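You operate a simulated robot arm through the tools that you are given. There is no shell and no other tool. Be economical: measure what you need, move in short steps, check, and stop when the job is done.

You run a simulated robot arm. Do the job below in one go: nothing can be reset, and whatever is moved stays where it is left.

TASK
Put things in order on the packing table. At the end: the brown dauber brush is in the silver drip bowl; the yellow wax block from the packing table stands where the brown drawer key stood; the brown rolled belt from the packing table stands on top of the gold glass tray; the brown drawer key stands where the brown rolled belt stood; whatever was shut is shut again. Leave all else as you found it, and nothing knocked over.
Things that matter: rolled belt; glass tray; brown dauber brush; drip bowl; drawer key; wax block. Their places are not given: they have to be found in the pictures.

Only the result counts: the job must be done as asked and must still hold three seconds after the hand-in. Knocking over, shifting, dropping, spilling or breaking anything else fails it.

THE ROBOT
A 7-joint arm with a two-finger parallel gripper, fixed in place. Base frame: the origin is at the foot of the arm, x ahead of it, y to its left, z up; the work surface is at about z = 0. Lengths are in m, angles in rad, forces in N, time in s.
With the tool pointing down near the work surface it reaches from about 0.24 to 0.62 m from the base axis. Its first joint turns from -1.152 to 1.152 rad. Payload 2.6 kg.
The tool frame sits at the grasp point between the pads (the TCP): z along the fingers, y along the line on which they close. The tips reach 0.03 m beyond it. The gripper opens to 0.094 m. The fingers are 0.028 m wide and 0.01 m thick; the gripper's body (0.05 by 0.096 m) begins 0.055 m behind the TCP.
Orientation is told as [roll, pitch, yaw] about the base's x, y, z axes, in that order, counted from this pose: with the fingers straight down and closing along the base's y, the tool's x points along the base's -x, its y along +y and its z along -z.

THE INTERFACE
- The arm moves only by the tool jog_arm. Its argument "deltas" is a list of rows, each an object (a shift or turn left out is 0, a gripper value left out holds the last) with "xyz": the shift along the base's x, y, z in units of 200 mm (1.0 is 200 mm), a list of three; "delta_rot": the turn, a rotation vector about the base's x, y, z in units of 60 degrees (1.0 is 60 degrees), a list of three; "hand": the gripper command, from -1 (fully open) to 1 (shut), values between in proportion. In form: [{"xyz": [x, y, z], "delta_rot": [rx, ry, rz], "hand": hand}, ...]. A call has 1 to 10 rows; each row is the pose to reach, as a shift and turn from the pose commanded when the call began. A call with a number of a shift or a turn outside -1 to 1 is refused whole. Each row takes 0.2 s and may step no farther than 0.05 m and 0.15 rad from the row before; otherwise, or with a gripper value out of range, the whole call is refused. Where a pose cannot be reached the arm comes as near as it can. A force on the tool above 40 N (or 10 N above the force at the start of the call, whichever is more), or a blocked arm, ends the call early, and 0.2 s more pass. Each finger travels about 0.072 m/s and halts on what it meets, pressing with about 22 N; the grip force reading is that of the motor and also rises with nothing between the fingers. The clock runs only during rows and for 0.2 s after the last one: add rows that repeat a pose to give the fingers time. The reply holds the time, the measured pose of the TCP, the force on the tool along the base axes, the opening and the grip force, in the units named above and with some noise.
- Cameras (640 x 400 px; columns grow to the right, rows downward): "scene" is fixed at [0.0369, 0.4398, 0.5546]; the picture's right is [-0.72, -0.69, 0.00], its down [-0.46, 0.48, -0.75] and it looks along [0.52, -0.54, -0.67] (base axes); focal length 259 px, centre (320, 200). "wrist" rides on the gripper at [-0.037, 0, -0.058] in the tool frame; the picture's right is [0.00, -1.00, 0.00], its down [0.97, 0.00, -0.24] and it looks along [0.24, 0.00, 0.97] (tool axes); focal length 218 px, centre (320, 200).
- snapshot(camera): a new picture of that camera. It takes no simulated time.
- probe_pixels(camera, pixels): for up to 12 pixels [column, row] of the newest picture of that camera ("zoom" is the newest enlarged one), the place [x, y, z] in the base frame of the surface seen there, good to about 0.002 m. It takes no simulated time.
- enlarge(camera, box): a new picture of the part [left, top, right, bottom] of that camera's present view, enlarged. It takes no simulated time.
- sign_off(): hands the job in; it is judged then, once.

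Keep the steps short. Do not move on a guess: measure, check each grasp and each placing, and mend mistakes. In all there are 80 turns and 38 pictures (those below and enlarged ones count). Leave the gripper open and the arm clear of the work at the hand-in unless told otherwise, and finish with a single line.

The tools are called after "Emit:" as name(argument=value, ...) on one line, values as JSON. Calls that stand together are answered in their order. jog_arm: Moves the arm, as the interface text tells. Its arguments: {"type":"object","properties":{"deltas":{"type":"array"}},"required":["deltas"]} The other tools are called the same way: snapshot (camera) takes a picture; probe_pixels (camera, pixels) gives the place of the surface under pixels of a picture; enlarge (camera, box) takes an enlarged picture of a part of a camera's view; sign_off () hands the job in.

At the start:

```text
time: 0.0
tool_pos: [0.3462, -0.2487, 0.3081]
tool_rot: [-0.001, 0.001, -0.001]
force: [-0.7, 0.3, -0.6]
width: 0.094
finger_force: 0.1
```

scene: 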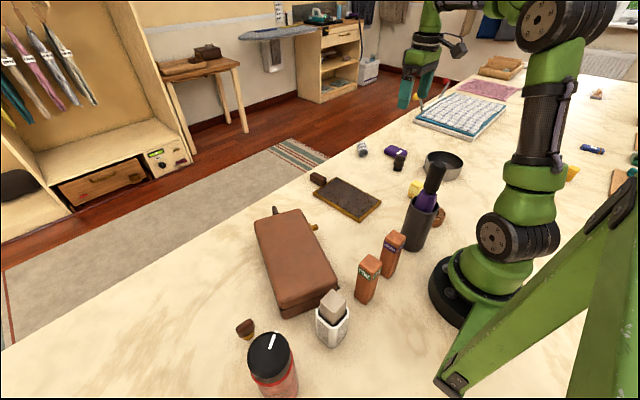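
wrist: 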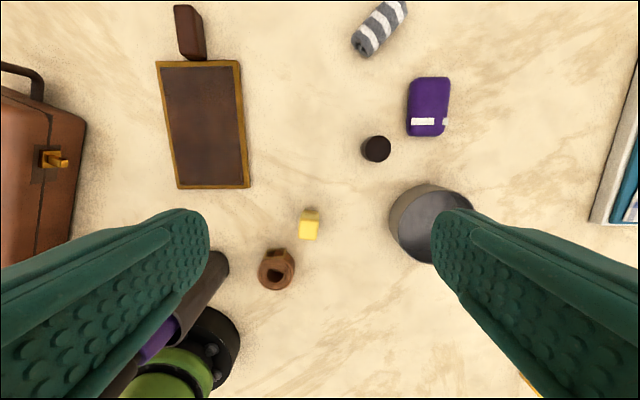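

I start by looking closer at the objects on the table in both views.

Emit:
enlarge(camera="scene", box=[220, 130, 480, 292])

Emit:
enlarge(camera="scene", box=[200, 238, 460, 400])

Emit:
enlarge(camera="scene", box=[400, 40, 640, 190])

Emit:
enlarge(camera="wrist", box=[140, 0, 480, 300])

```text
2.46 times, centred on (350, 211) of scene
```

zoom: 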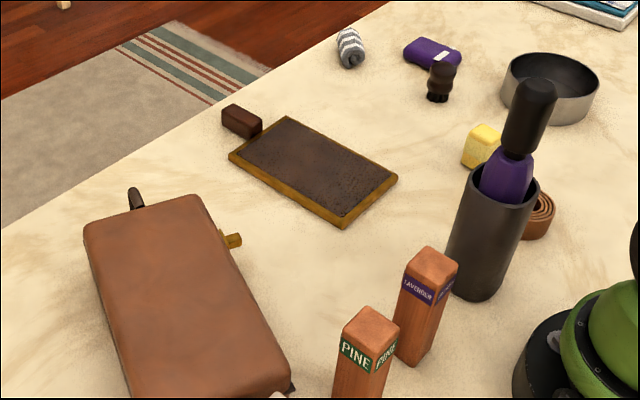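

```text
2.46 times, centred on (330, 319) of scene
```

zoom: 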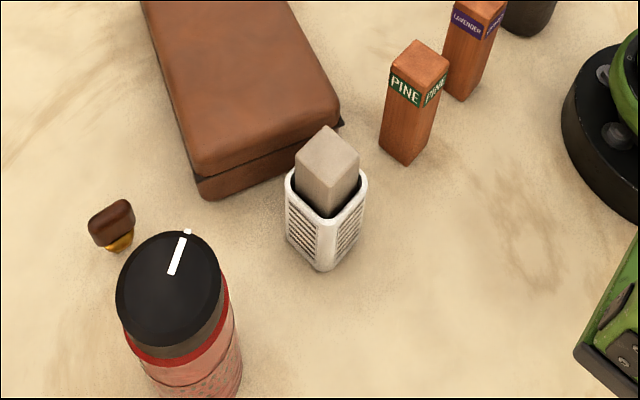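

```text
2.67 times, centred on (520, 115) of scene
```

zoom: 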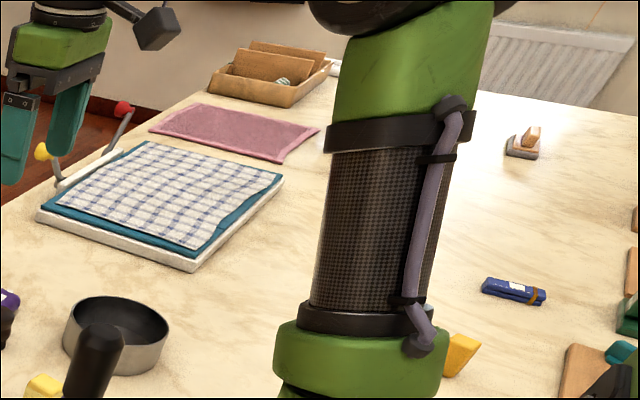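

```text
1.33 times, centred on (310, 150) of wrist
```

zoom: 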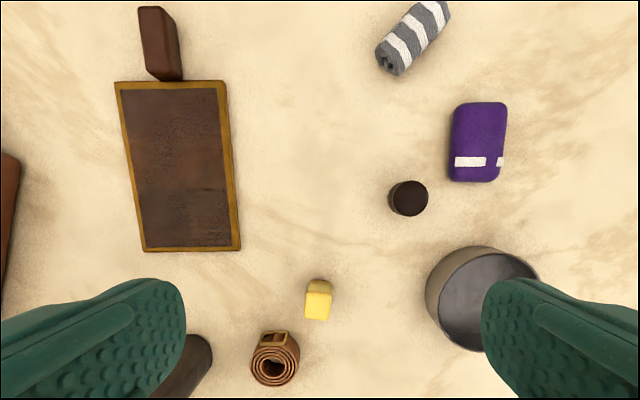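

I need finer views of the unclear pieces: the small thing by the jar (245,328), the block by the tray (318,178), and the right-hand side of the table.

Emit:
enlarge(camera="scene", box=[225, 310, 275, 342])

Emit:
enlarge(camera="scene", box=[300, 140, 412, 210])

Emit:
enlarge(camera="scene", box=[540, 80, 640, 200])

```text
12.50 times, centred on (250, 326) of scene
```

zoom: 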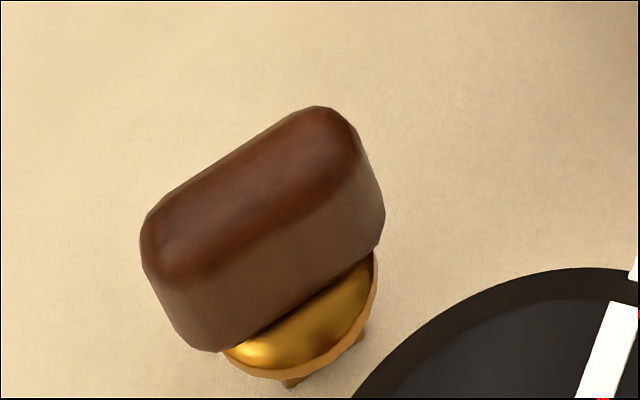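

```text
5.71 times, centred on (356, 175) of scene
```

zoom: 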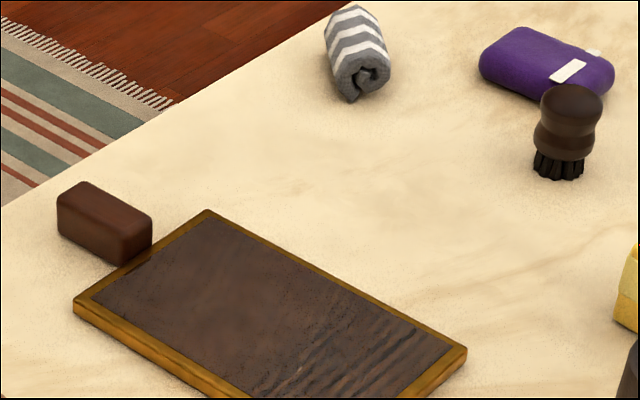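

```text
3.33 times, centred on (590, 140) of scene
```

zoom: 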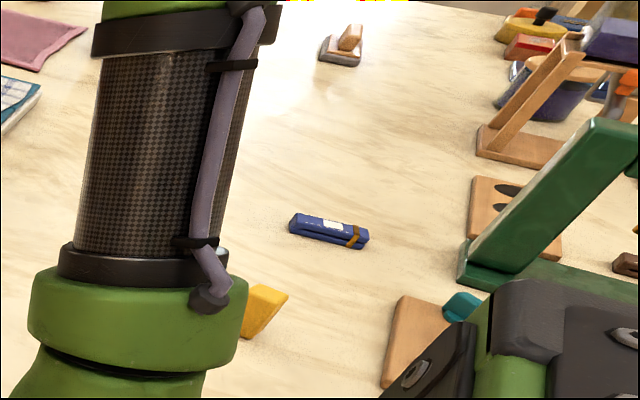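

The small piece by the jar has a brown bow on a gold collar, so it is likely the drawer key. The dauber is the knobbed brush at (399,162), and the tray is the gold-rimmed one. Next I measure all of them.

Emit:
probe_pixels(camera="scene", pixels=[[245, 325], [249, 329], [251, 338], [267, 345], [399, 157], [399, 168], [341, 179], [379, 201], [357, 218], [315, 195], [318, 178], [347, 198]])

Emit:
probe_pixels(camera="wrist", pixels=[[276, 270], [276, 252], [262, 270], [292, 268], [310, 230], [310, 212], [376, 149], [420, 230], [405, 200], [440, 186], [205, 125], [190, 20]])

```text
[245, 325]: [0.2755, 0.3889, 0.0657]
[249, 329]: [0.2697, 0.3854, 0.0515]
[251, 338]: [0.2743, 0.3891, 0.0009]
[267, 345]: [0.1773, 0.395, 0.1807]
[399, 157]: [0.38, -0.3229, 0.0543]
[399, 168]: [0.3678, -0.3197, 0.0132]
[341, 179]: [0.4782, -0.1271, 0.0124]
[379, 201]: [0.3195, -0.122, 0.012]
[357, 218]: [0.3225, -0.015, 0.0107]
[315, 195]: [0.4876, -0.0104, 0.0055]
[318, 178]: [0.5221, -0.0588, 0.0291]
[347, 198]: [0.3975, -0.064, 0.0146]
```

```text
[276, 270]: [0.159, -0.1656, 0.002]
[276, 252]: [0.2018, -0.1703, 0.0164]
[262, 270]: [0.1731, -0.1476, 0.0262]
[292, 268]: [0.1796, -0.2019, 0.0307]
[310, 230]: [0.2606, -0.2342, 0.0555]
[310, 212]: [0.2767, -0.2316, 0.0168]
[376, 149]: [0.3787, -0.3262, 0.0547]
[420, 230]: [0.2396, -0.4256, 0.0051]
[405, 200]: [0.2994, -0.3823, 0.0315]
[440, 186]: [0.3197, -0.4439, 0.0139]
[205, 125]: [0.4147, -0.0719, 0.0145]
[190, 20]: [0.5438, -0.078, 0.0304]
```

The layout so far is: dauber about (0.379,-0.324), top at 0.055; wax about (0.265,-0.234); belt about (0.17,-0.17); bowl about (0.27,-0.42); key about (0.273,0.388). I move above the dauber, narrow the gripper to about 0.06, and look.

Emit:
jog_arm(deltas=[{"xyz": [0.055, -0.125, -0.18], "hand": -0.28}, {"xyz": [0.11, -0.25, -0.36]}, {"xyz": [0.165, -0.375, -0.54]}, {"xyz": [0.165, -0.375, -0.54]}])

Emit:
snapshot(camera="wrist")

```text
time: 1.0
tool_pos: [0.3804, -0.3259, 0.1977]
tool_rot: [-0.002, -0.001, -0.001]
force: [0.7, 0.0, 0.1]
width: 0.0604
finger_force: 0.1
```

```text
28 pictures are left
```

wrist: 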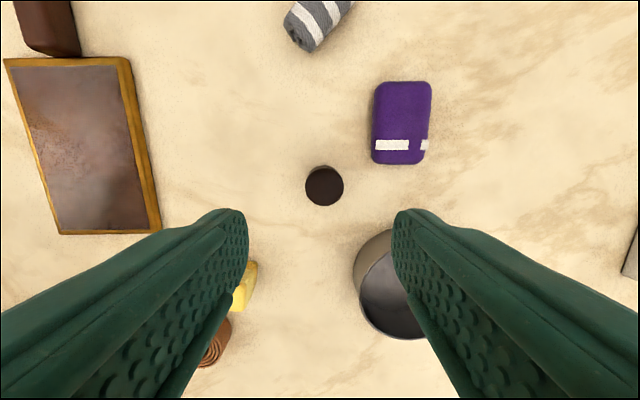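

The dauber is at (324,186), with the bowl at right (395,290). I probe the dauber's edges, the bowl rim and floor, and the purple case's near corner.

Emit:
probe_pixels(camera="wrist", pixels=[[324, 186], [308, 186], [340, 186], [324, 170], [324, 200], [374, 160], [374, 235], [360, 260], [390, 290], [420, 337], [355, 290], [390, 260]])

Emit:
probe_pixels(camera="scene", pixels=[[425, 158], [463, 162], [441, 152], [436, 179], [443, 164], [452, 177]])

```text
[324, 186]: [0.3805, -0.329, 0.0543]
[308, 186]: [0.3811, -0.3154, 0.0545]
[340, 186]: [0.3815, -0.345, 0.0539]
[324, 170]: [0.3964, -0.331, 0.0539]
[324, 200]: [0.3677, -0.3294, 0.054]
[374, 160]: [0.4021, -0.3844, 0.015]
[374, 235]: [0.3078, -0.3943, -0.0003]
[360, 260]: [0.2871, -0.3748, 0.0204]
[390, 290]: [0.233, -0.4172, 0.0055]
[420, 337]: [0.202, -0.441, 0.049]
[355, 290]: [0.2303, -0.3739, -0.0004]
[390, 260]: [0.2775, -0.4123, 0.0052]
```

```text
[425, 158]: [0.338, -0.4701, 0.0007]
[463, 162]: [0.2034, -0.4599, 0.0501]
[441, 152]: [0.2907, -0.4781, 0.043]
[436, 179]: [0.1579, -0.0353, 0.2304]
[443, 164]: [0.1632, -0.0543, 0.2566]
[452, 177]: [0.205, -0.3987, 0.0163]
```

The dauber is centred at (0.381,-0.330) with a radius of about 0.016. I go straight down to z≈0.04 with the gripper at 0.06, then close.

Emit:
jog_arm(deltas=[{"xyz": [0, -0.025, -0.2]}, {"xyz": [0, -0.025, -0.4]}, {"xyz": [0, -0.025, -0.6]}, {"xyz": [0, -0.025, -0.79]}, {"xyz": [0, -0.025, -0.79], "hand": 1}, {"xyz": [0, -0.025, -0.79]}, {"xyz": [0, -0.025, -0.79]}])

```text
time: 2.6
tool_pos: [0.3799, -0.3285, 0.0427]
tool_rot: [0.0, 0.001, 0.0]
force: [-0.2, 0.1, -0.2]
width: 0.0365
finger_force: 21.9
```

It's gripped at width 0.0365. I lift it 0.11 m and look at it and the bowl.

Emit:
jog_arm(deltas=[{"xyz": [0, 0, 0.2]}, {"xyz": [0, 0, 0.4]}, {"xyz": [0, 0, 0.6]}, {"xyz": [-0.2, -0.1, 0.6]}])

Emit:
snapshot(camera="wrist")

Emit:
snapshot(camera="scene")

```text
time: 3.6
tool_pos: [0.3399, -0.3497, 0.1616]
tool_rot: [0.001, -0.001, 0.0]
force: [0.9, 0.3, 0.7]
width: 0.0
finger_force: 21.8
```

```text
27 pictures are left
```

wrist: 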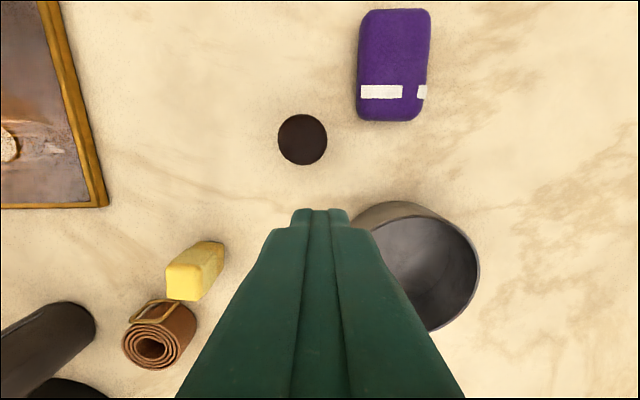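

```text
26 pictures are left
```

scene: 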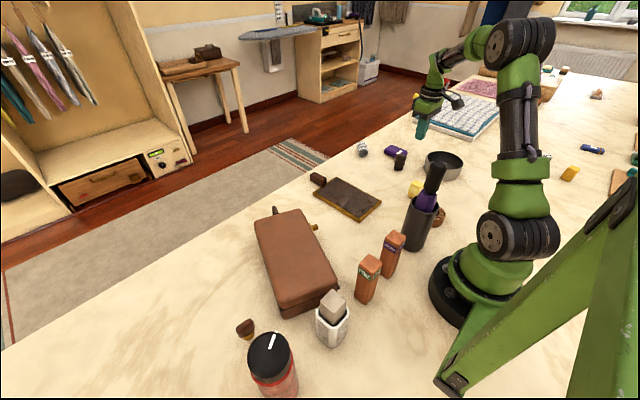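

The gripper closed on nothing: the dauber slipped off, and it still stands at (302,140). I re-measure it and check its shape with a side view.

Emit:
probe_pixels(camera="wrist", pixels=[[302, 140], [280, 140], [325, 140], [302, 118], [302, 163], [356, 230], [400, 202], [425, 216], [478, 265], [440, 328], [400, 250], [420, 270]])

Emit:
enlarge(camera="scene", box=[384, 140, 474, 196])

```text
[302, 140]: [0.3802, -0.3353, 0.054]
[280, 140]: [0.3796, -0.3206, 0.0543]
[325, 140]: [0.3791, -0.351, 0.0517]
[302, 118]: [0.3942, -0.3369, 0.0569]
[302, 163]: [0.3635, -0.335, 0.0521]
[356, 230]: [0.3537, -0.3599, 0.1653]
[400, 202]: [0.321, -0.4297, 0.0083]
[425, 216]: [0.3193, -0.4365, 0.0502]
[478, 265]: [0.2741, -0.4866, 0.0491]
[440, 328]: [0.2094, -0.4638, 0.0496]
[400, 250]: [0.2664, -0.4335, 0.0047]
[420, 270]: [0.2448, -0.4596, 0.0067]
```

```text
7.11 times, centred on (429, 168) of scene
```

zoom: 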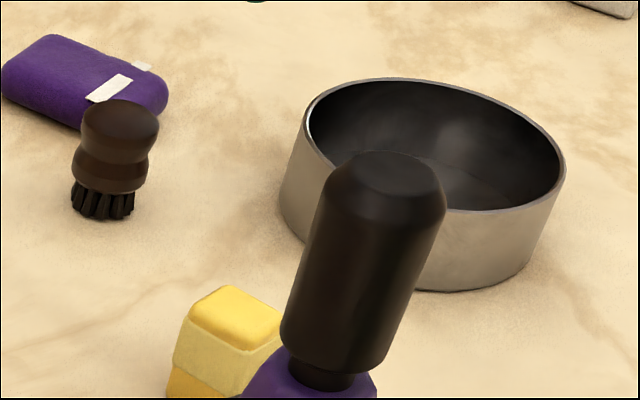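

The dauber has shifted slightly to about (0.379,-0.335) and stays upright. I retry with a lower grip (z≈0.034) centred there, and give it a longer close before checking.

Emit:
jog_arm(deltas=[{"xyz": [0.1, 0.035, 0], "hand": -0.28}, {"xyz": [0.197, 0.07, 0]}, {"xyz": [0.197, 0.07, -0.2]}, {"xyz": [0.197, 0.07, -0.4]}, {"xyz": [0.197, 0.07, -0.55]}, {"xyz": [0.197, 0.07, -0.64]}, {"xyz": [0.197, 0.07, -0.64], "hand": 1}, {"xyz": [0.197, 0.07, -0.64]}, {"xyz": [0.197, 0.07, -0.64]}, {"xyz": [0.197, 0.07, -0.64]}])

```text
time: 5.8
tool_pos: [0.3775, -0.3364, 0.0308]
tool_rot: [0.0, 0.001, 0.0]
force: [-0.2, 0.3, 0.1]
width: 0.0368
finger_force: 22.0
```

It holds at 0.0368 again. I lift slowly by 10 mm and check the width.

Emit:
jog_arm(deltas=[{"xyz": [0, 0, 0.01]}, {"xyz": [0, 0, 0.02]}, {"xyz": [0, 0, 0.035]}, {"xyz": [0, 0, 0.05]}, {"xyz": [0, 0, 0.075]}, {"xyz": [0, 0, 0.1]}])

Emit:
snapshot(camera="scene")

```text
time: 7.2
tool_pos: [0.3783, -0.3357, 0.053]
tool_rot: [-0.001, 0.0, -0.001]
force: [0.1, 0.6, 0.5]
width: 0.0368
finger_force: 21.9
```

```text
24 pictures are left
```

scene: 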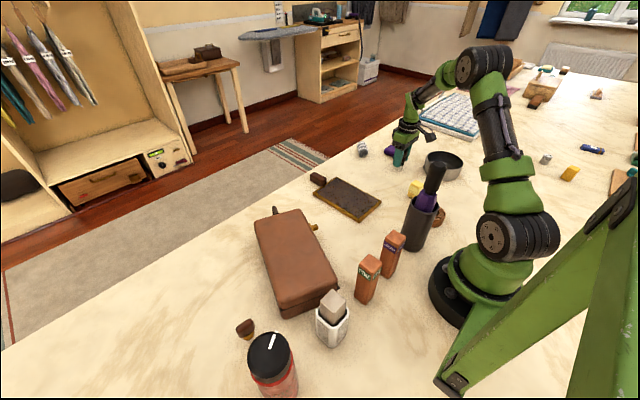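

The width is unchanged. I keep lifting gently.

Emit:
jog_arm(deltas=[{"xyz": [0, 0, 0.05]}, {"xyz": [0, 0, 0.1]}, {"xyz": [0, 0, 0.15]}, {"xyz": [0, 0, 0.2]}, {"xyz": [0, 0, 0.25]}, {"xyz": [0, 0, 0.3]}, {"xyz": [0, 0, 0.35]}])

Emit:
enlarge(camera="scene", box=[354, 110, 474, 185])

```text
time: 8.8
tool_pos: [0.3816, -0.3361, 0.1226]
tool_rot: [0.0, -0.001, 0.001]
force: [-0.2, 0.6, -0.3]
width: 0.0365
finger_force: 21.6
```

```text
5.33 times, centred on (414, 148) of scene
```

zoom: 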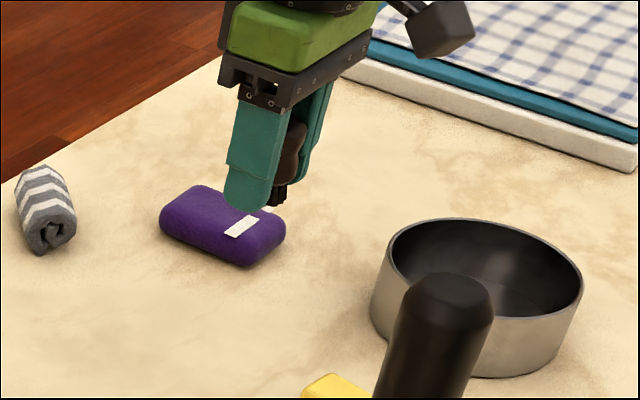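

The dauber is held. The bowl rim fits a circle centred at (0.259,-0.432) with r≈0.059. I move over it slowly.

Emit:
jog_arm(deltas=[{"xyz": [-0.1, -0.08, 0]}, {"xyz": [-0.2, -0.16, 0]}, {"xyz": [-0.3, -0.24, 0]}, {"xyz": [-0.4, -0.32, 0]}, {"xyz": [-0.5, -0.4, 0]}, {"xyz": [-0.6, -0.48, 0]}, {"xyz": [-0.6, -0.48, 0]}])

Emit:
enlarge(camera="scene", box=[384, 110, 504, 185])

```text
time: 10.4
tool_pos: [0.2601, -0.4316, 0.1216]
tool_rot: [-0.002, 0.0, 0.0]
force: [-1.0, -0.2, -0.5]
width: 0.0366
finger_force: 21.6
```

```text
5.33 times, centred on (444, 148) of scene
```

zoom: 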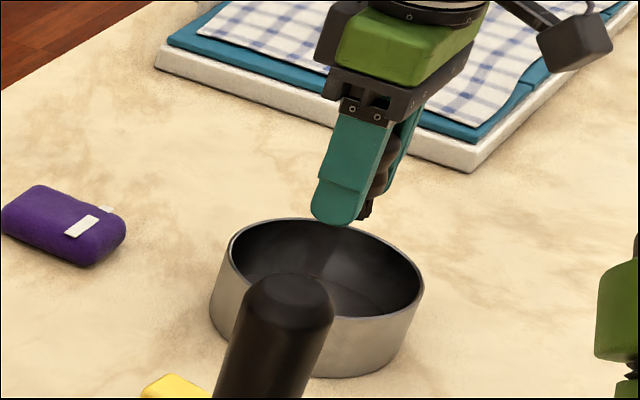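

It's held and centred over the bowl. I lower it to TCP z≈0.040, open a little (0.06), pause, then rise straight up.

Emit:
jog_arm(deltas=[{"xyz": [0, 0, -0.1]}, {"xyz": [0, 0, -0.2]}, {"xyz": [0, 0, -0.3]}, {"xyz": [0, 0, -0.36]}, {"xyz": [0, 0, -0.4]}, {"xyz": [0, 0, -0.415]}])

Emit:
jog_arm(deltas=[{"xyz": [0, 0, 0], "hand": -0.2}, {"xyz": [0, 0, 0]}, {"xyz": [0, 0, 0.05]}, {"xyz": [0, 0, 0.15]}, {"xyz": [0, 0, 0.35]}, {"xyz": [0, 0, 0.55]}, {"xyz": [0, 0, 0.75]}, {"xyz": [0, 0, 0.95]}])

Emit:
snapshot(camera="wrist")

```text
time: 11.8
tool_pos: [0.2595, -0.4304, 0.0405]
tool_rot: [-0.001, -0.001, -0.001]
force: [0.1, 1.0, -0.7]
width: 0.0366
finger_force: 21.4
```

```text
time: 13.6
tool_pos: [0.2592, -0.4309, 0.2299]
tool_rot: [0.0, -0.001, 0.001]
force: [0.0, 0.6, 0.5]
width: 0.0565
finger_force: 0.0
```

```text
21 pictures are left
```

wrist: 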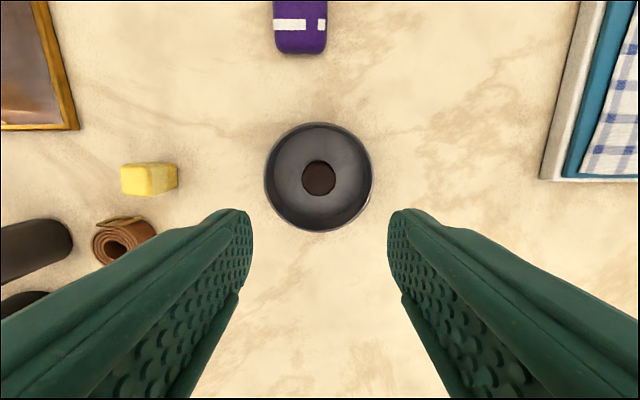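

The dauber is standing in the bowl. I move above the belt/wax zone at the same height and look.

Emit:
jog_arm(deltas=[{"xyz": [0, 0.25, 0], "hand": -0.2}, {"xyz": [0, 0.5, 0]}, {"xyz": [0, 0.75, 0]}, {"xyz": [0, 0.95, 0]}, {"xyz": [0, 0.95, 0]}])

Emit:
snapshot(camera="wrist")

```text
time: 14.8
tool_pos: [0.2574, -0.2415, 0.2293]
tool_rot: [0.0, 0.0, 0.001]
force: [0.7, 0.4, 0.8]
width: 0.0564
finger_force: 0.1
```

```text
20 pictures are left
```

wrist: 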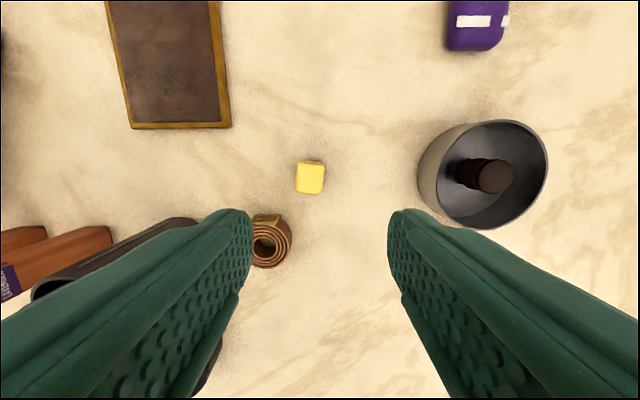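

Emit:
enlarge(camera="wrist", box=[230, 140, 350, 280])

Emit:
probe_pixels(camera="wrist", pixels=[[255, 233], [272, 233], [288, 243], [272, 263], [268, 218], [285, 222], [258, 218], [310, 178], [298, 165], [322, 190], [322, 165], [190, 225]])

```text
2.86 times, centred on (290, 210) of wrist
```

zoom: 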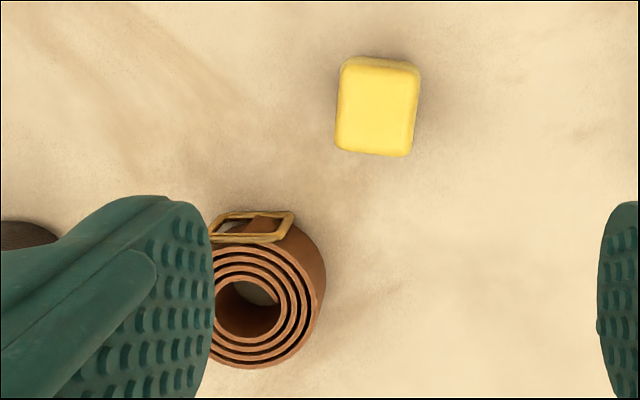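

```text
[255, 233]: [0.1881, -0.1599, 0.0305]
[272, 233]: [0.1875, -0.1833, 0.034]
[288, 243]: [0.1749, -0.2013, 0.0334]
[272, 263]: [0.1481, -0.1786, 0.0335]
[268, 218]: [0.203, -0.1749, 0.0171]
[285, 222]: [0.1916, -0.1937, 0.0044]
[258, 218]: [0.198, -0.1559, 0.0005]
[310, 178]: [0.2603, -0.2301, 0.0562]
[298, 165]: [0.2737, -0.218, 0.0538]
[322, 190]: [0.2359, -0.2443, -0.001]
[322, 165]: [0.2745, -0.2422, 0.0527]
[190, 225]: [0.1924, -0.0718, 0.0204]
```

The belt roll stands at about (0.170,-0.177) with height 0.034, and the buckle is on its +x side. I move above it at z≈0.16 with the gripper at 0.075 and look straight down.

Emit:
jog_arm(deltas=[{"xyz": [-0.145, 0.11, -0.11], "hand": -0.6}, {"xyz": [-0.29, 0.22, -0.23]}, {"xyz": [-0.435, 0.325, -0.345]}, {"xyz": [-0.435, 0.325, -0.345]}])

Emit:
snapshot(camera="wrist")

Emit:
snapshot(camera="scene")

```text
time: 15.8
tool_pos: [0.1732, -0.1727, 0.1618]
tool_rot: [0.0, 0.002, 0.0]
force: [0.7, -0.4, 0.2]
width: 0.0755
finger_force: 0.0
```

```text
18 pictures are left
```

wrist: 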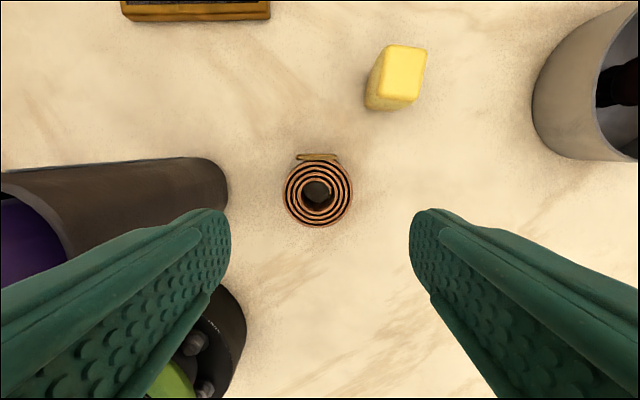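

```text
17 pictures are left
```

scene: 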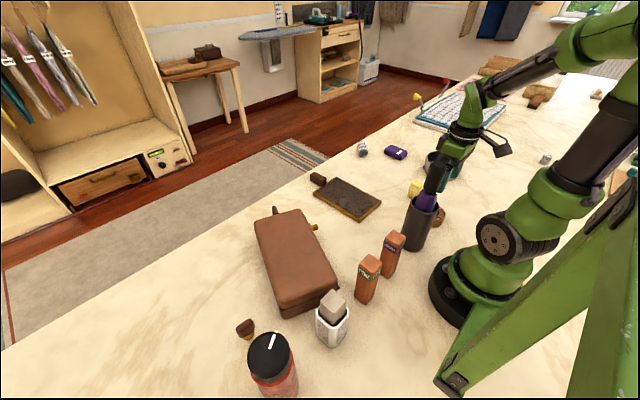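

There is a clear view of the belt at (318,193). I probe its edges, the holder nearby, and the tray, wax and bowl.

Emit:
probe_pixels(camera="wrist", pixels=[[318, 193], [287, 193], [350, 193], [318, 166], [318, 222], [305, 157], [335, 157], [226, 190], [210, 160], [318, 185], [402, 62], [375, 105]])

Emit:
probe_pixels(camera="scene", pixels=[[341, 177], [381, 200], [357, 221], [314, 193], [349, 199], [408, 200], [424, 205], [411, 247], [430, 240], [418, 251]])

```text
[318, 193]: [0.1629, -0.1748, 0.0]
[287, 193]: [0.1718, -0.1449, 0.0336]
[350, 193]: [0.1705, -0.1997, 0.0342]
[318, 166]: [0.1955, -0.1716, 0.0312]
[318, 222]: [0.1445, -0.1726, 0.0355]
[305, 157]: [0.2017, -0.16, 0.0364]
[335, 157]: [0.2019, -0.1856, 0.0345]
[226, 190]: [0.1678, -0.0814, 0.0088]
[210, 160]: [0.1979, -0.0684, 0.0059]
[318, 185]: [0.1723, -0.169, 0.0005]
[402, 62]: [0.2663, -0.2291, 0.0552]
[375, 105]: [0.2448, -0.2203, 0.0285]
```

```text
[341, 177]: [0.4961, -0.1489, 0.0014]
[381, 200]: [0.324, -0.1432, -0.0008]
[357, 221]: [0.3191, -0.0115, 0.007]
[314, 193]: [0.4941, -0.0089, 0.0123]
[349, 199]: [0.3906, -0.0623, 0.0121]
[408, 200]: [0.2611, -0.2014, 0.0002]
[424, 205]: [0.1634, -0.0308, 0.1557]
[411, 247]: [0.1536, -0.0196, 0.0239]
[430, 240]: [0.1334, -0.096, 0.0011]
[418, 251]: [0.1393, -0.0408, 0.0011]
```

The belt is centred at (0.170,-0.1725) with a diameter of about 0.055, and the gripper is centred on it. I descend to z≈0.032 and close.

Emit:
jog_arm(deltas=[{"xyz": [-0.01, 0, -0.2]}, {"xyz": [-0.01, 0, -0.4]}, {"xyz": [-0.01, 0, -0.55]}, {"xyz": [-0.01, 0, -0.645]}, {"xyz": [-0.01, 0, -0.645], "hand": 1}, {"xyz": [-0.01, 0, -0.645]}, {"xyz": [-0.01, 0, -0.645]}, {"xyz": [-0.01, 0, -0.645]}])

```text
time: 16.6
tool_pos: [0.1683, -0.177, 0.0649]
tool_rot: [0.006, -0.003, -0.007]
force: [-8.3, 2.4, 36.0]
width: 0.0768
finger_force: 1.9
stopped in row 3: the force on the tool passed its limit (the readings are from after the stop); the commanded pose is now the measured one
```

The arm stopped at z=0.065, with the tips at the belt's top height. I look at what is touching before doing anything.

Emit:
snapshot(camera="wrist")

Emit:
enlarge(camera="scene", box=[370, 120, 530, 260])

```text
16 pictures are left
```

wrist: 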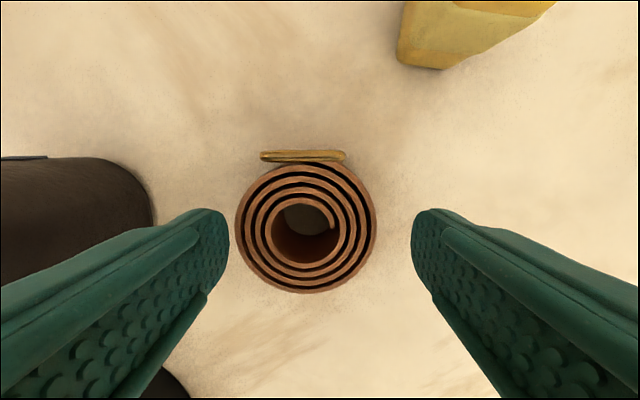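

```text
2.86 times, centred on (450, 190) of scene
```

zoom: 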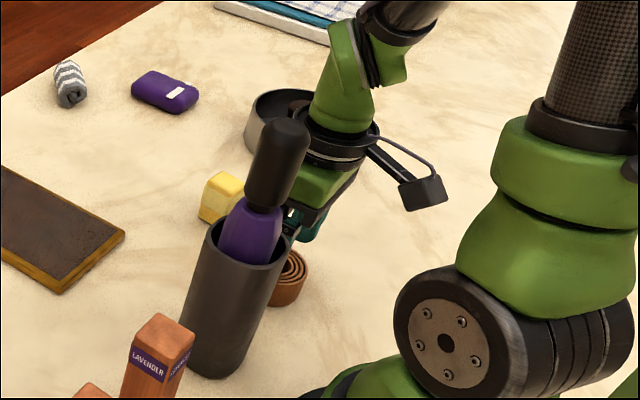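

The fingers are clear of the belt, so something else on the hand is touching. I probe the box on the bracket, the shoulder, the handle and the hand in the enlarged picture.

Emit:
probe_pixels(camera="zoom", pixels=[[422, 195], [440, 190], [405, 200], [425, 205], [380, 155], [450, 260], [410, 290], [275, 130], [300, 170], [330, 185], [340, 130], [285, 245]])

```text
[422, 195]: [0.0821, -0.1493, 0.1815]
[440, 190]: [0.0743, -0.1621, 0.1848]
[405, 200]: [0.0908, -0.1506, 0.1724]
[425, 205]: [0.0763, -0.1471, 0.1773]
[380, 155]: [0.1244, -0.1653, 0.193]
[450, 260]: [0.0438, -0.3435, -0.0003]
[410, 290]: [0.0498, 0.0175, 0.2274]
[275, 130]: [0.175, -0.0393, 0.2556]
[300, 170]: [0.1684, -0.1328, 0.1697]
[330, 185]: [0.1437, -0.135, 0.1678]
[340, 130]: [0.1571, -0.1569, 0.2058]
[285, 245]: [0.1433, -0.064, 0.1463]
```

Nothing visible is touching: the fingers are clear of the belt, and the box and hand have gaps all round. I hold still for one row to see whether the force persists.

Emit:
jog_arm(deltas=[{"xyz": [0, 0, 0.01]}])

```text
time: 17.0
tool_pos: [0.1672, -0.1772, 0.0647]
tool_rot: [0.004, -0.002, -0.001]
force: [-0.4, 0.0, 0.3]
width: 0.0752
finger_force: 0.1
```

The force is gone after the 2 mm rise. I nudge back down 4 mm in small steps to feel for it.

Emit:
jog_arm(deltas=[{"xyz": [0.005, 0.01, -0.01]}, {"xyz": [0.01, 0.02, -0.02]}, {"xyz": [0.01, 0.02, -0.03]}])

```text
time: 17.5
tool_pos: [0.1696, -0.1758, 0.0649]
tool_rot: [0.005, -0.002, -0.003]
force: [-2.2, -1.6, 9.0]
width: 0.0747
finger_force: 0.0
stopped in row 2: the force on the tool passed its limit (the readings are from after the stop); the commanded pose is now the measured one
```

The contact height equals the belt's top. In the picture the left finger has only about 3 mm of gap, because the TCP is about 5 mm too far to -y. I rise, open wider (0.092), shift +y by 5 mm, and try gently.

Emit:
jog_arm(deltas=[{"xyz": [0, 0, 0.03]}, {"xyz": [0.005, 0.02, 0.03], "hand": -0.96}, {"xyz": [0.005, 0.025, 0.03]}, {"xyz": [0.005, 0.025, 0.01]}, {"xyz": [0.005, 0.025, -0.01]}, {"xyz": [0.005, 0.025, -0.03]}, {"xyz": [0.005, 0.025, -0.06]}])

```text
time: 19.1
tool_pos: [0.1701, -0.1706, 0.0526]
tool_rot: [0.004, -0.001, -0.004]
force: [0.7, -0.6, -0.2]
width: 0.0921
finger_force: 0.1
```

It's past the contact and free. I continue to z≈0.033 and close.

Emit:
jog_arm(deltas=[{"xyz": [0, 0, -0.03]}, {"xyz": [0, 0, -0.06]}, {"xyz": [0, 0, -0.095]}, {"xyz": [0, 0, -0.095], "hand": 1}, {"xyz": [0, 0, -0.095]}, {"xyz": [0, 0, -0.095]}, {"xyz": [0, 0, -0.095]}])

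```text
time: 20.7
tool_pos: [0.1705, -0.1708, 0.0333]
tool_rot: [0.004, -0.003, -0.003]
force: [0.3, -1.0, 1.0]
width: 0.07
finger_force: 21.6
```

It grips at width 0.070. I lift slowly and check.

Emit:
jog_arm(deltas=[{"xyz": [0, 0, 0.01]}, {"xyz": [0, 0, 0.02]}, {"xyz": [0, 0, 0.04]}, {"xyz": [0, 0, 0.07]}, {"xyz": [0, 0, 0.11]}, {"xyz": [0, 0, 0.15]}, {"xyz": [0, 0, 0.2]}, {"xyz": [0, 0, 0.25]}])

Emit:
snapshot(camera="wrist")

```text
time: 22.5
tool_pos: [0.1706, -0.1714, 0.0821]
tool_rot: [0.005, -0.002, -0.005]
force: [-0.6, 0.4, -1.6]
width: 0.0698
finger_force: 22.0
```

```text
14 pictures are left
```

wrist: 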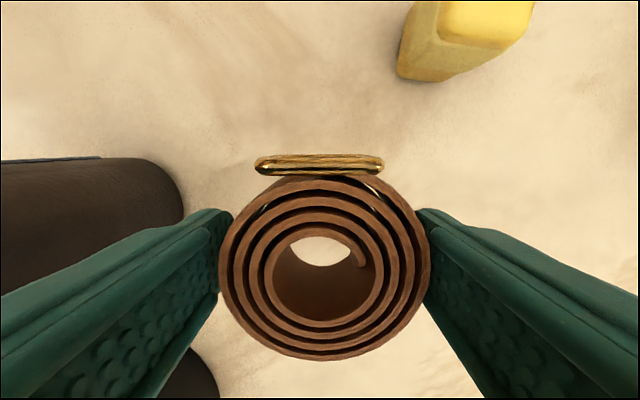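

The belt is held squarely. The tray centre is about (0.40,-0.067), top z≈0.013. I raise, then go +x first to stay clear of the bottle holder.

Emit:
jog_arm(deltas=[{"xyz": [0, 0, 0.12]}, {"xyz": [0, 0, 0.25]}, {"xyz": [0, 0, 0.38]}, {"xyz": [0.15, 0, 0.38]}, {"xyz": [0.33, 0, 0.38]}, {"xyz": [0.51, 0, 0.38]}, {"xyz": [0.69, 0, 0.38]}, {"xyz": [0.85, 0, 0.38]}, {"xyz": [1.0, 0.1, 0.38]}])

Emit:
jog_arm(deltas=[{"xyz": [0.075, 0.1, 0]}, {"xyz": [0.15, 0.25, 0]}, {"xyz": [0.15, 0.42, 0]}, {"xyz": [0.15, 0.42, -0.12]}, {"xyz": [0.15, 0.42, -0.24]}])

Emit:
snapshot(camera="wrist")

```text
time: 24.5
tool_pos: [0.3711, -0.1498, 0.1622]
tool_rot: [0.005, -0.002, -0.004]
force: [0.8, -0.8, -1.5]
width: 0.07
finger_force: 21.8
```

```text
time: 25.7
tool_pos: [0.4008, -0.0674, 0.1108]
tool_rot: [0.007, -0.001, -0.004]
force: [-0.5, -0.2, -0.8]
width: 0.0699
finger_force: 21.8
```

```text
13 pictures are left
```

wrist: 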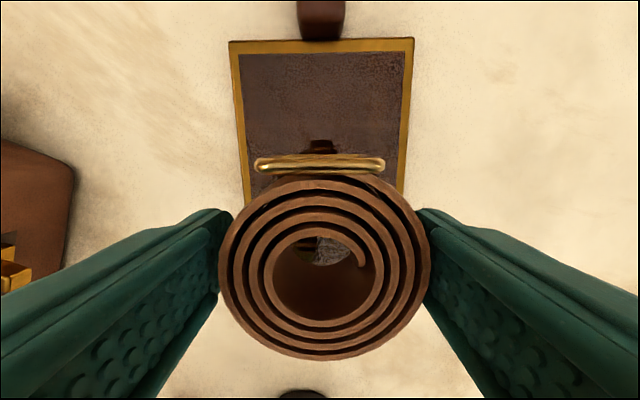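

The belt is centred over the tray. I lower to TCP z≈0.048 with slow last steps.

Emit:
jog_arm(deltas=[{"xyz": [0, 0, -0.1]}, {"xyz": [0, 0, -0.2]}, {"xyz": [0, 0, -0.27]}, {"xyz": [0, 0, -0.295]}, {"xyz": [0, 0, -0.31]}])

```text
time: 26.9
tool_pos: [0.3997, -0.0673, 0.0495]
tool_rot: [0.005, -0.002, -0.003]
force: [0.0, -0.6, -1.7]
width: 0.0701
finger_force: 22.3
```

It still carries the weight (-1.7 N). I go down in 1 mm steps until contact.

Emit:
jog_arm(deltas=[{"xyz": [0, 0, -0.005]}, {"xyz": [0, 0, -0.01]}])

```text
time: 27.5
tool_pos: [0.3997, -0.0681, 0.0482]
tool_rot: [0.006, -0.003, -0.003]
force: [0.1, 0.0, -2.0]
width: 0.0699
finger_force: 22.3
```

Emit:
jog_arm(deltas=[{"xyz": [0, 0, -0.005]}, {"xyz": [0, 0, -0.01]}])

```text
time: 28.1
tool_pos: [0.3996, -0.0689, 0.0458]
tool_rot: [0.006, -0.002, -0.003]
force: [-0.1, 0.8, -2.0]
width: 0.0699
finger_force: 22.0
```

Another 1.5 mm.

Emit:
jog_arm(deltas=[{"xyz": [0, 0, -0.004]}, {"xyz": [0, 0, -0.008]}])

```text
time: 28.7
tool_pos: [0.4005, -0.0673, 0.0459]
tool_rot: [0.006, -0.002, -0.006]
force: [-3.9, 0.3, 8.0]
width: 0.07
finger_force: 22.7
```

Contact (+8 N). I open fully and rise straight up.

Emit:
jog_arm(deltas=[{"xyz": [0, 0, 0.004], "hand": -0.98}, {"xyz": [0, 0, 0.004]}, {"xyz": [0, 0, 0.03]}, {"xyz": [0, 0, 0.1]}, {"xyz": [0, 0, 0.25]}, {"xyz": [0, 0, 0.5]}, {"xyz": [0, 0, 0.75]}, {"xyz": [0, 0, 1.0]}])

Emit:
snapshot(camera="scene")

```text
time: 30.5
tool_pos: [0.4036, -0.0672, 0.2444]
tool_rot: [0.006, 0.001, -0.005]
force: [0.2, 0.7, 0.6]
width: 0.0932
finger_force: 0.0
```

```text
12 pictures are left
```

scene: 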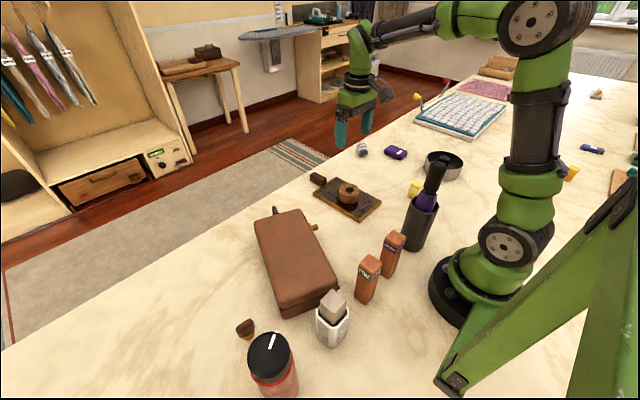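

The belt stands on the tray. Next is the key. I probe the case, jar, key and white grater to plan the approach.

Emit:
probe_pixels(camera="scene", pixels=[[258, 230], [300, 215], [275, 308], [330, 290], [250, 345], [290, 345], [268, 334], [268, 362], [239, 328], [252, 321], [333, 300], [367, 262]])

```text
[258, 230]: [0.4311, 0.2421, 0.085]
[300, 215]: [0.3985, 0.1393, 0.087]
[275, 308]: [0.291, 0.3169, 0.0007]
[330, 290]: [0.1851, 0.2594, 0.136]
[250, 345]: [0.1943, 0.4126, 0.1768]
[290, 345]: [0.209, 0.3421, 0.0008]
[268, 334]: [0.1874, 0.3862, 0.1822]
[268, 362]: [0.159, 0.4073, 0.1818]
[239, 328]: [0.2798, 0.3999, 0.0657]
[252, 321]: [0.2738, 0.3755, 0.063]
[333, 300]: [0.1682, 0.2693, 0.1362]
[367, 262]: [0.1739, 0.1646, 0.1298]
```

The jar edge is at x≈0.21 and the key bow runs nearly along y, centred at about (0.276,0.388). I will close along x with yaw ≈ +76°. I travel at height while turning.

Emit:
jog_arm(deltas=[{"xyz": [-0.03, 0.2, 0], "delta_rot": [0, 0, 0.13]}, {"xyz": [-0.06, 0.4, 0], "delta_rot": [0, 0, 0.26]}, {"xyz": [-0.09, 0.6, 0], "delta_rot": [0, 0, 0.39]}, {"xyz": [-0.12, 0.8, 0], "delta_rot": [0, 0, 0.52]}, {"xyz": [-0.15, 1.0, 0], "delta_rot": [0, 0, 0.65]}])

Emit:
jog_arm(deltas=[{"xyz": [-0.06, 0.2, 0], "delta_rot": [0, 0, 0.13]}, {"xyz": [-0.12, 0.4, 0], "delta_rot": [0, 0, 0.26]}, {"xyz": [-0.18, 0.6, 0], "delta_rot": [0, 0, 0.39]}, {"xyz": [-0.24, 0.8, 0], "delta_rot": [0, 0, 0.52]}, {"xyz": [-0.36, 1.0, 0], "delta_rot": [0, 0, 0.62]}, {"xyz": [-0.45, 1.0, 0], "delta_rot": [0, 0, 0.62]}])

Emit:
snapshot(camera="wrist")

```text
time: 31.7
tool_pos: [0.3712, 0.1309, 0.2424]
tool_rot: [0.005, -0.001, 0.68]
force: [0.3, 0.2, -0.4]
width: 0.0928
finger_force: 0.0
```

```text
time: 33.1
tool_pos: [0.2807, 0.3307, 0.2434]
tool_rot: [0.006, 0.0, 1.329]
force: [-0.3, 0.4, 0.0]
width: 0.0931
finger_force: 0.0
```

```text
11 pictures are left
```

wrist: 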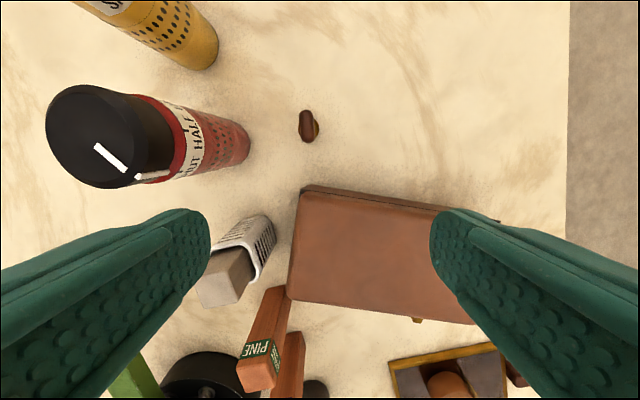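

The key is seen at (308,125), its long axis nearly vertical in the picture. I probe it and its surroundings.

Emit:
enlarge(camera="wrist", box=[278, 100, 342, 150])

Emit:
probe_pixels(camera="wrist", pixels=[[306, 112], [307, 125], [310, 137], [301, 125], [312, 125], [318, 126], [248, 150], [240, 125], [300, 190], [310, 187], [200, 60], [275, 225]])

```text
8.00 times, centred on (310, 125) of wrist
```

zoom: 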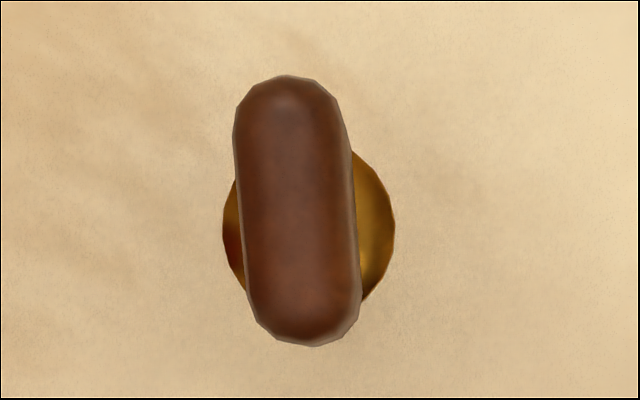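

```text
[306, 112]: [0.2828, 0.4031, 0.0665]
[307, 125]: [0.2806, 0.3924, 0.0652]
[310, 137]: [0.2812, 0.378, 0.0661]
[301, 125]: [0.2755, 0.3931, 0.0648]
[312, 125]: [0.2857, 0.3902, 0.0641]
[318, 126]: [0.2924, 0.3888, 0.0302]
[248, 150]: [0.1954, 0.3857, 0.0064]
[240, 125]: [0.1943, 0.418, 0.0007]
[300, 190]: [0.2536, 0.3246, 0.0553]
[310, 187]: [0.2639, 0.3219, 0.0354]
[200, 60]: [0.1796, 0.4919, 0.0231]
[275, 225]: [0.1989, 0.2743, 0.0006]
```

The key bow is centred at (0.281,0.391), top 0.066, about 15 mm thick, with a gold collar below z≈0.035. I move over it at z≈0.13 with the opening at 0.05 and check alignment.

Emit:
jog_arm(deltas=[{"xyz": [0, 0.15, 0], "hand": -0.064}, {"xyz": [0, 0.3, 0]}, {"xyz": [0, 0.3, -0.2]}, {"xyz": [0, 0.3, -0.4]}, {"xyz": [0, 0.3, -0.55]}, {"xyz": [0, 0.3, -0.55]}])

Emit:
snapshot(camera="wrist")

```text
time: 34.5
tool_pos: [0.2782, 0.3913, 0.1345]
tool_rot: [0.005, -0.002, 1.328]
force: [-0.3, 0.0, 1.0]
width: 0.0499
finger_force: 0.0
```

```text
9 pictures are left
```

wrist: 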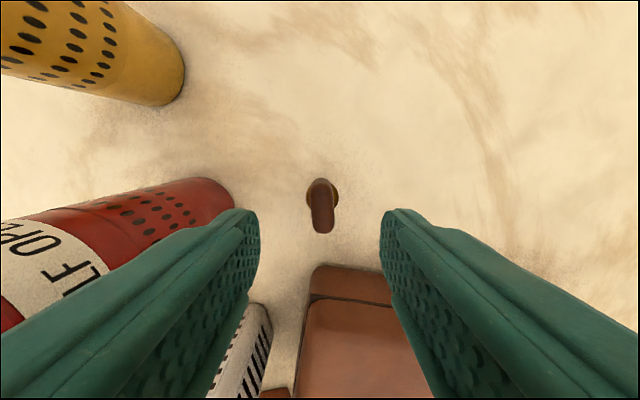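

It's well aligned: bow at (322,206), expected (320,209). I descend to z≈0.072 and close.

Emit:
jog_arm(deltas=[{"xyz": [0, 0, -0.12]}, {"xyz": [0, 0, -0.22]}, {"xyz": [0, 0, -0.31]}, {"xyz": [0, 0, -0.31], "hand": 1}, {"xyz": [0, 0, -0.31]}, {"xyz": [0, 0, -0.31]}, {"xyz": [0, 0, -0.31]}])

```text
time: 36.1
tool_pos: [0.2814, 0.3917, 0.0713]
tool_rot: [0.003, -0.001, 1.327]
force: [3.0, 0.8, 9.7]
width: 0.0141
finger_force: 21.6
```

It grips at 0.0141, matching the bow. I lift slowly.

Emit:
jog_arm(deltas=[{"xyz": [0, 0, 0.01]}, {"xyz": [0, 0, 0.02]}, {"xyz": [0, 0, 0.04]}, {"xyz": [0, 0, 0.08]}, {"xyz": [0, 0, 0.13]}, {"xyz": [0, 0, 0.2]}, {"xyz": [0, 0, 0.3]}, {"xyz": [0, 0, 0.4]}])

Emit:
enlarge(camera="scene", box=[180, 240, 340, 380])

```text
time: 37.9
tool_pos: [0.2807, 0.3927, 0.1519]
tool_rot: [0.004, -0.003, 1.326]
force: [-0.2, 0.0, -0.6]
width: 0.0138
finger_force: 22.1
```

```text
2.86 times, centred on (260, 310) of scene
```

zoom: 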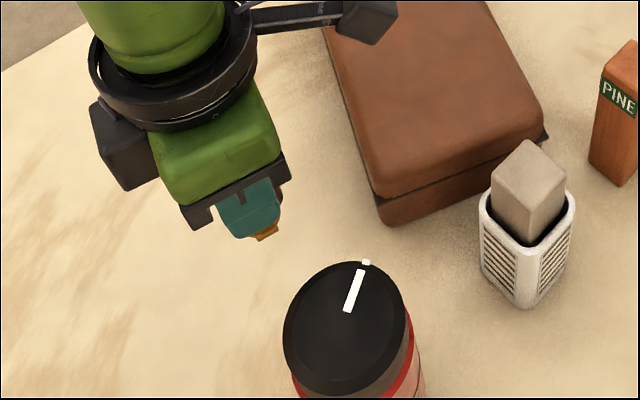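

The key is held (gold tip visible below the fingers). I raise it and carry it back along the same route, turning the yaw back to 0.

Emit:
jog_arm(deltas=[{"xyz": [0, 0, 0.2]}, {"xyz": [0, 0, 0.4]}, {"xyz": [0.08, -0.1, 0.45], "delta_rot": [0, 0, -0.06]}, {"xyz": [0.16, -0.25, 0.45], "delta_rot": [0, 0, -0.18]}, {"xyz": [0.22, -0.42, 0.45], "delta_rot": [0, 0, -0.3]}, {"xyz": [0.28, -0.6, 0.45], "delta_rot": [0, 0, -0.42]}, {"xyz": [0.34, -0.78, 0.45], "delta_rot": [0, 0, -0.54]}, {"xyz": [0.4, -0.96, 0.45], "delta_rot": [0, 0, -0.64]}])

Emit:
jog_arm(deltas=[{"xyz": [0.04, -0.18, 0], "delta_rot": [0, 0, -0.12]}, {"xyz": [0.08, -0.36, 0], "delta_rot": [0, 0, -0.24]}, {"xyz": [0.12, -0.54, 0], "delta_rot": [0, 0, -0.36]}, {"xyz": [0.15, -0.72, 0], "delta_rot": [0, 0, -0.48]}, {"xyz": [0.17, -0.88, 0], "delta_rot": [0, 0, -0.58]}, {"xyz": [0.18, -1.0, 0], "delta_rot": [0, 0, -0.628]}])

```text
time: 39.7
tool_pos: [0.3627, 0.2009, 0.2411]
tool_rot: [0.004, -0.002, 0.654]
force: [-0.3, -0.1, -1.7]
width: 0.0139
finger_force: 21.5
```

```text
time: 41.1
tool_pos: [0.3968, -0.0, 0.2409]
tool_rot: [0.006, -0.002, -0.003]
force: [0.4, 0.7, 0.5]
width: 0.0138
finger_force: 22.0
```

I continue to y≈-0.171, then along -x over the belt's old place.

Emit:
jog_arm(deltas=[{"xyz": [-0.02, -0.2, 0]}, {"xyz": [-0.04, -0.4, 0]}, {"xyz": [-0.06, -0.6, 0]}, {"xyz": [-0.1, -0.78, 0]}, {"xyz": [-0.25, -0.855, 0]}, {"xyz": [-0.44, -0.855, 0]}, {"xyz": [-0.6, -0.855, -0.1]}])

Emit:
jog_arm(deltas=[{"xyz": [-0.18, 0, -0.06]}, {"xyz": [-0.36, 0, -0.12]}, {"xyz": [-0.52, 0, -0.2]}, {"xyz": [-0.52, 0, -0.35]}, {"xyz": [-0.52, 0, -0.45]}, {"xyz": [-0.52, 0, -0.45]}])

Emit:
snapshot(camera="wrist")

```text
time: 42.7
tool_pos: [0.2753, -0.1729, 0.2201]
tool_rot: [0.005, -0.001, 0.001]
force: [0.4, 0.4, -0.7]
width: 0.0139
finger_force: 21.7
```

```text
time: 44.1
tool_pos: [0.1732, -0.1704, 0.1301]
tool_rot: [0.004, -0.002, 0.001]
force: [-0.9, 0.8, 0.0]
width: 0.0138
finger_force: 21.9
```

```text
7 pictures are left
```

wrist: 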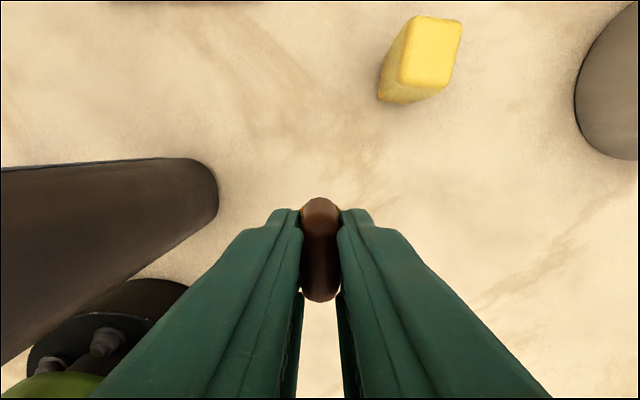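

The key is held upright over (0.172,-0.171). I lower to z≈0.073.

Emit:
jog_arm(deltas=[{"xyz": [0, 0, -0.1]}, {"xyz": [0, 0, -0.2]}, {"xyz": [0, 0, -0.25]}, {"xyz": [0, 0, -0.275]}, {"xyz": [0, 0, -0.285]}])

Emit:
jog_arm(deltas=[{"xyz": [0, 0, -0.004]}, {"xyz": [0, 0, -0.008]}])

```text
time: 45.3
tool_pos: [0.1727, -0.1701, 0.076]
tool_rot: [0.005, -0.002, -0.002]
force: [0.1, -0.5, -0.6]
width: 0.014
finger_force: 22.0
```

```text
time: 45.9
tool_pos: [0.1729, -0.1697, 0.0738]
tool_rot: [0.005, -0.003, -0.002]
force: [0.2, 0.6, -0.6]
width: 0.0139
finger_force: 21.6
```

No contact yet. I go down in 1 mm steps.

Emit:
jog_arm(deltas=[{"xyz": [0, 0, -0.004]}, {"xyz": [0, 0, -0.007]}])

Emit:
jog_arm(deltas=[{"xyz": [0, 0, -0.004]}, {"xyz": [0, 0, -0.006]}])

```text
time: 46.5
tool_pos: [0.1726, -0.1708, 0.0732]
tool_rot: [0.006, -0.004, -0.002]
force: [-0.3, 0.4, 0.4]
width: 0.0138
finger_force: 22.1
```

```text
time: 47.1
tool_pos: [0.1721, -0.1691, 0.0709]
tool_rot: [0.007, 0.0, -0.002]
force: [-0.2, -0.7, 0.3]
width: 0.0142
finger_force: 21.5
```

Emit:
jog_arm(deltas=[{"xyz": [0, 0, -0.004]}, {"xyz": [0, 0, -0.006]}])

```text
time: 47.7
tool_pos: [0.1727, -0.1698, 0.0724]
tool_rot: [0.004, -0.003, -0.004]
force: [-2.1, 2.5, 9.6]
width: 0.014
finger_force: 21.7
stopped in row 2: the force on the tool passed its limit (the readings are from after the stop); the commanded pose is now the measured one
```

Contact with the table (9.6 N). I release gently to 0.05 and rise straight up.

Emit:
jog_arm(deltas=[{"xyz": [0, 0, 0], "hand": 0.5}, {"xyz": [0, 0, 0], "hand": -0.064}, {"xyz": [0, 0, 0]}, {"xyz": [0, 0, 0.05]}, {"xyz": [0, 0, 0.15]}, {"xyz": [0, 0, 0.35]}, {"xyz": [0, 0, 0.5]}])

Emit:
snapshot(camera="wrist")

```text
time: 49.3
tool_pos: [0.1742, -0.1689, 0.1701]
tool_rot: [0.006, -0.002, -0.004]
force: [-0.9, 0.2, 0.0]
width: 0.0499
finger_force: 0.0
```

```text
6 pictures are left
```

wrist: 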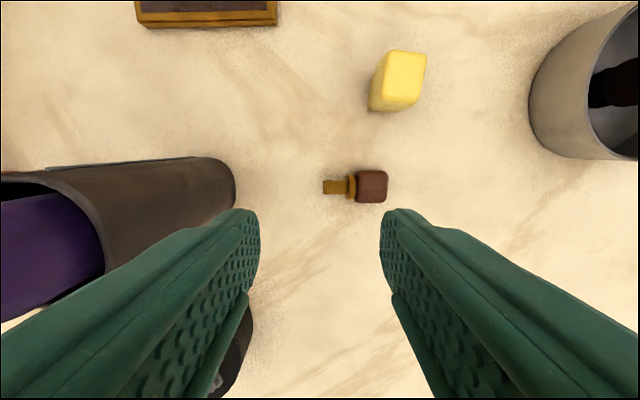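

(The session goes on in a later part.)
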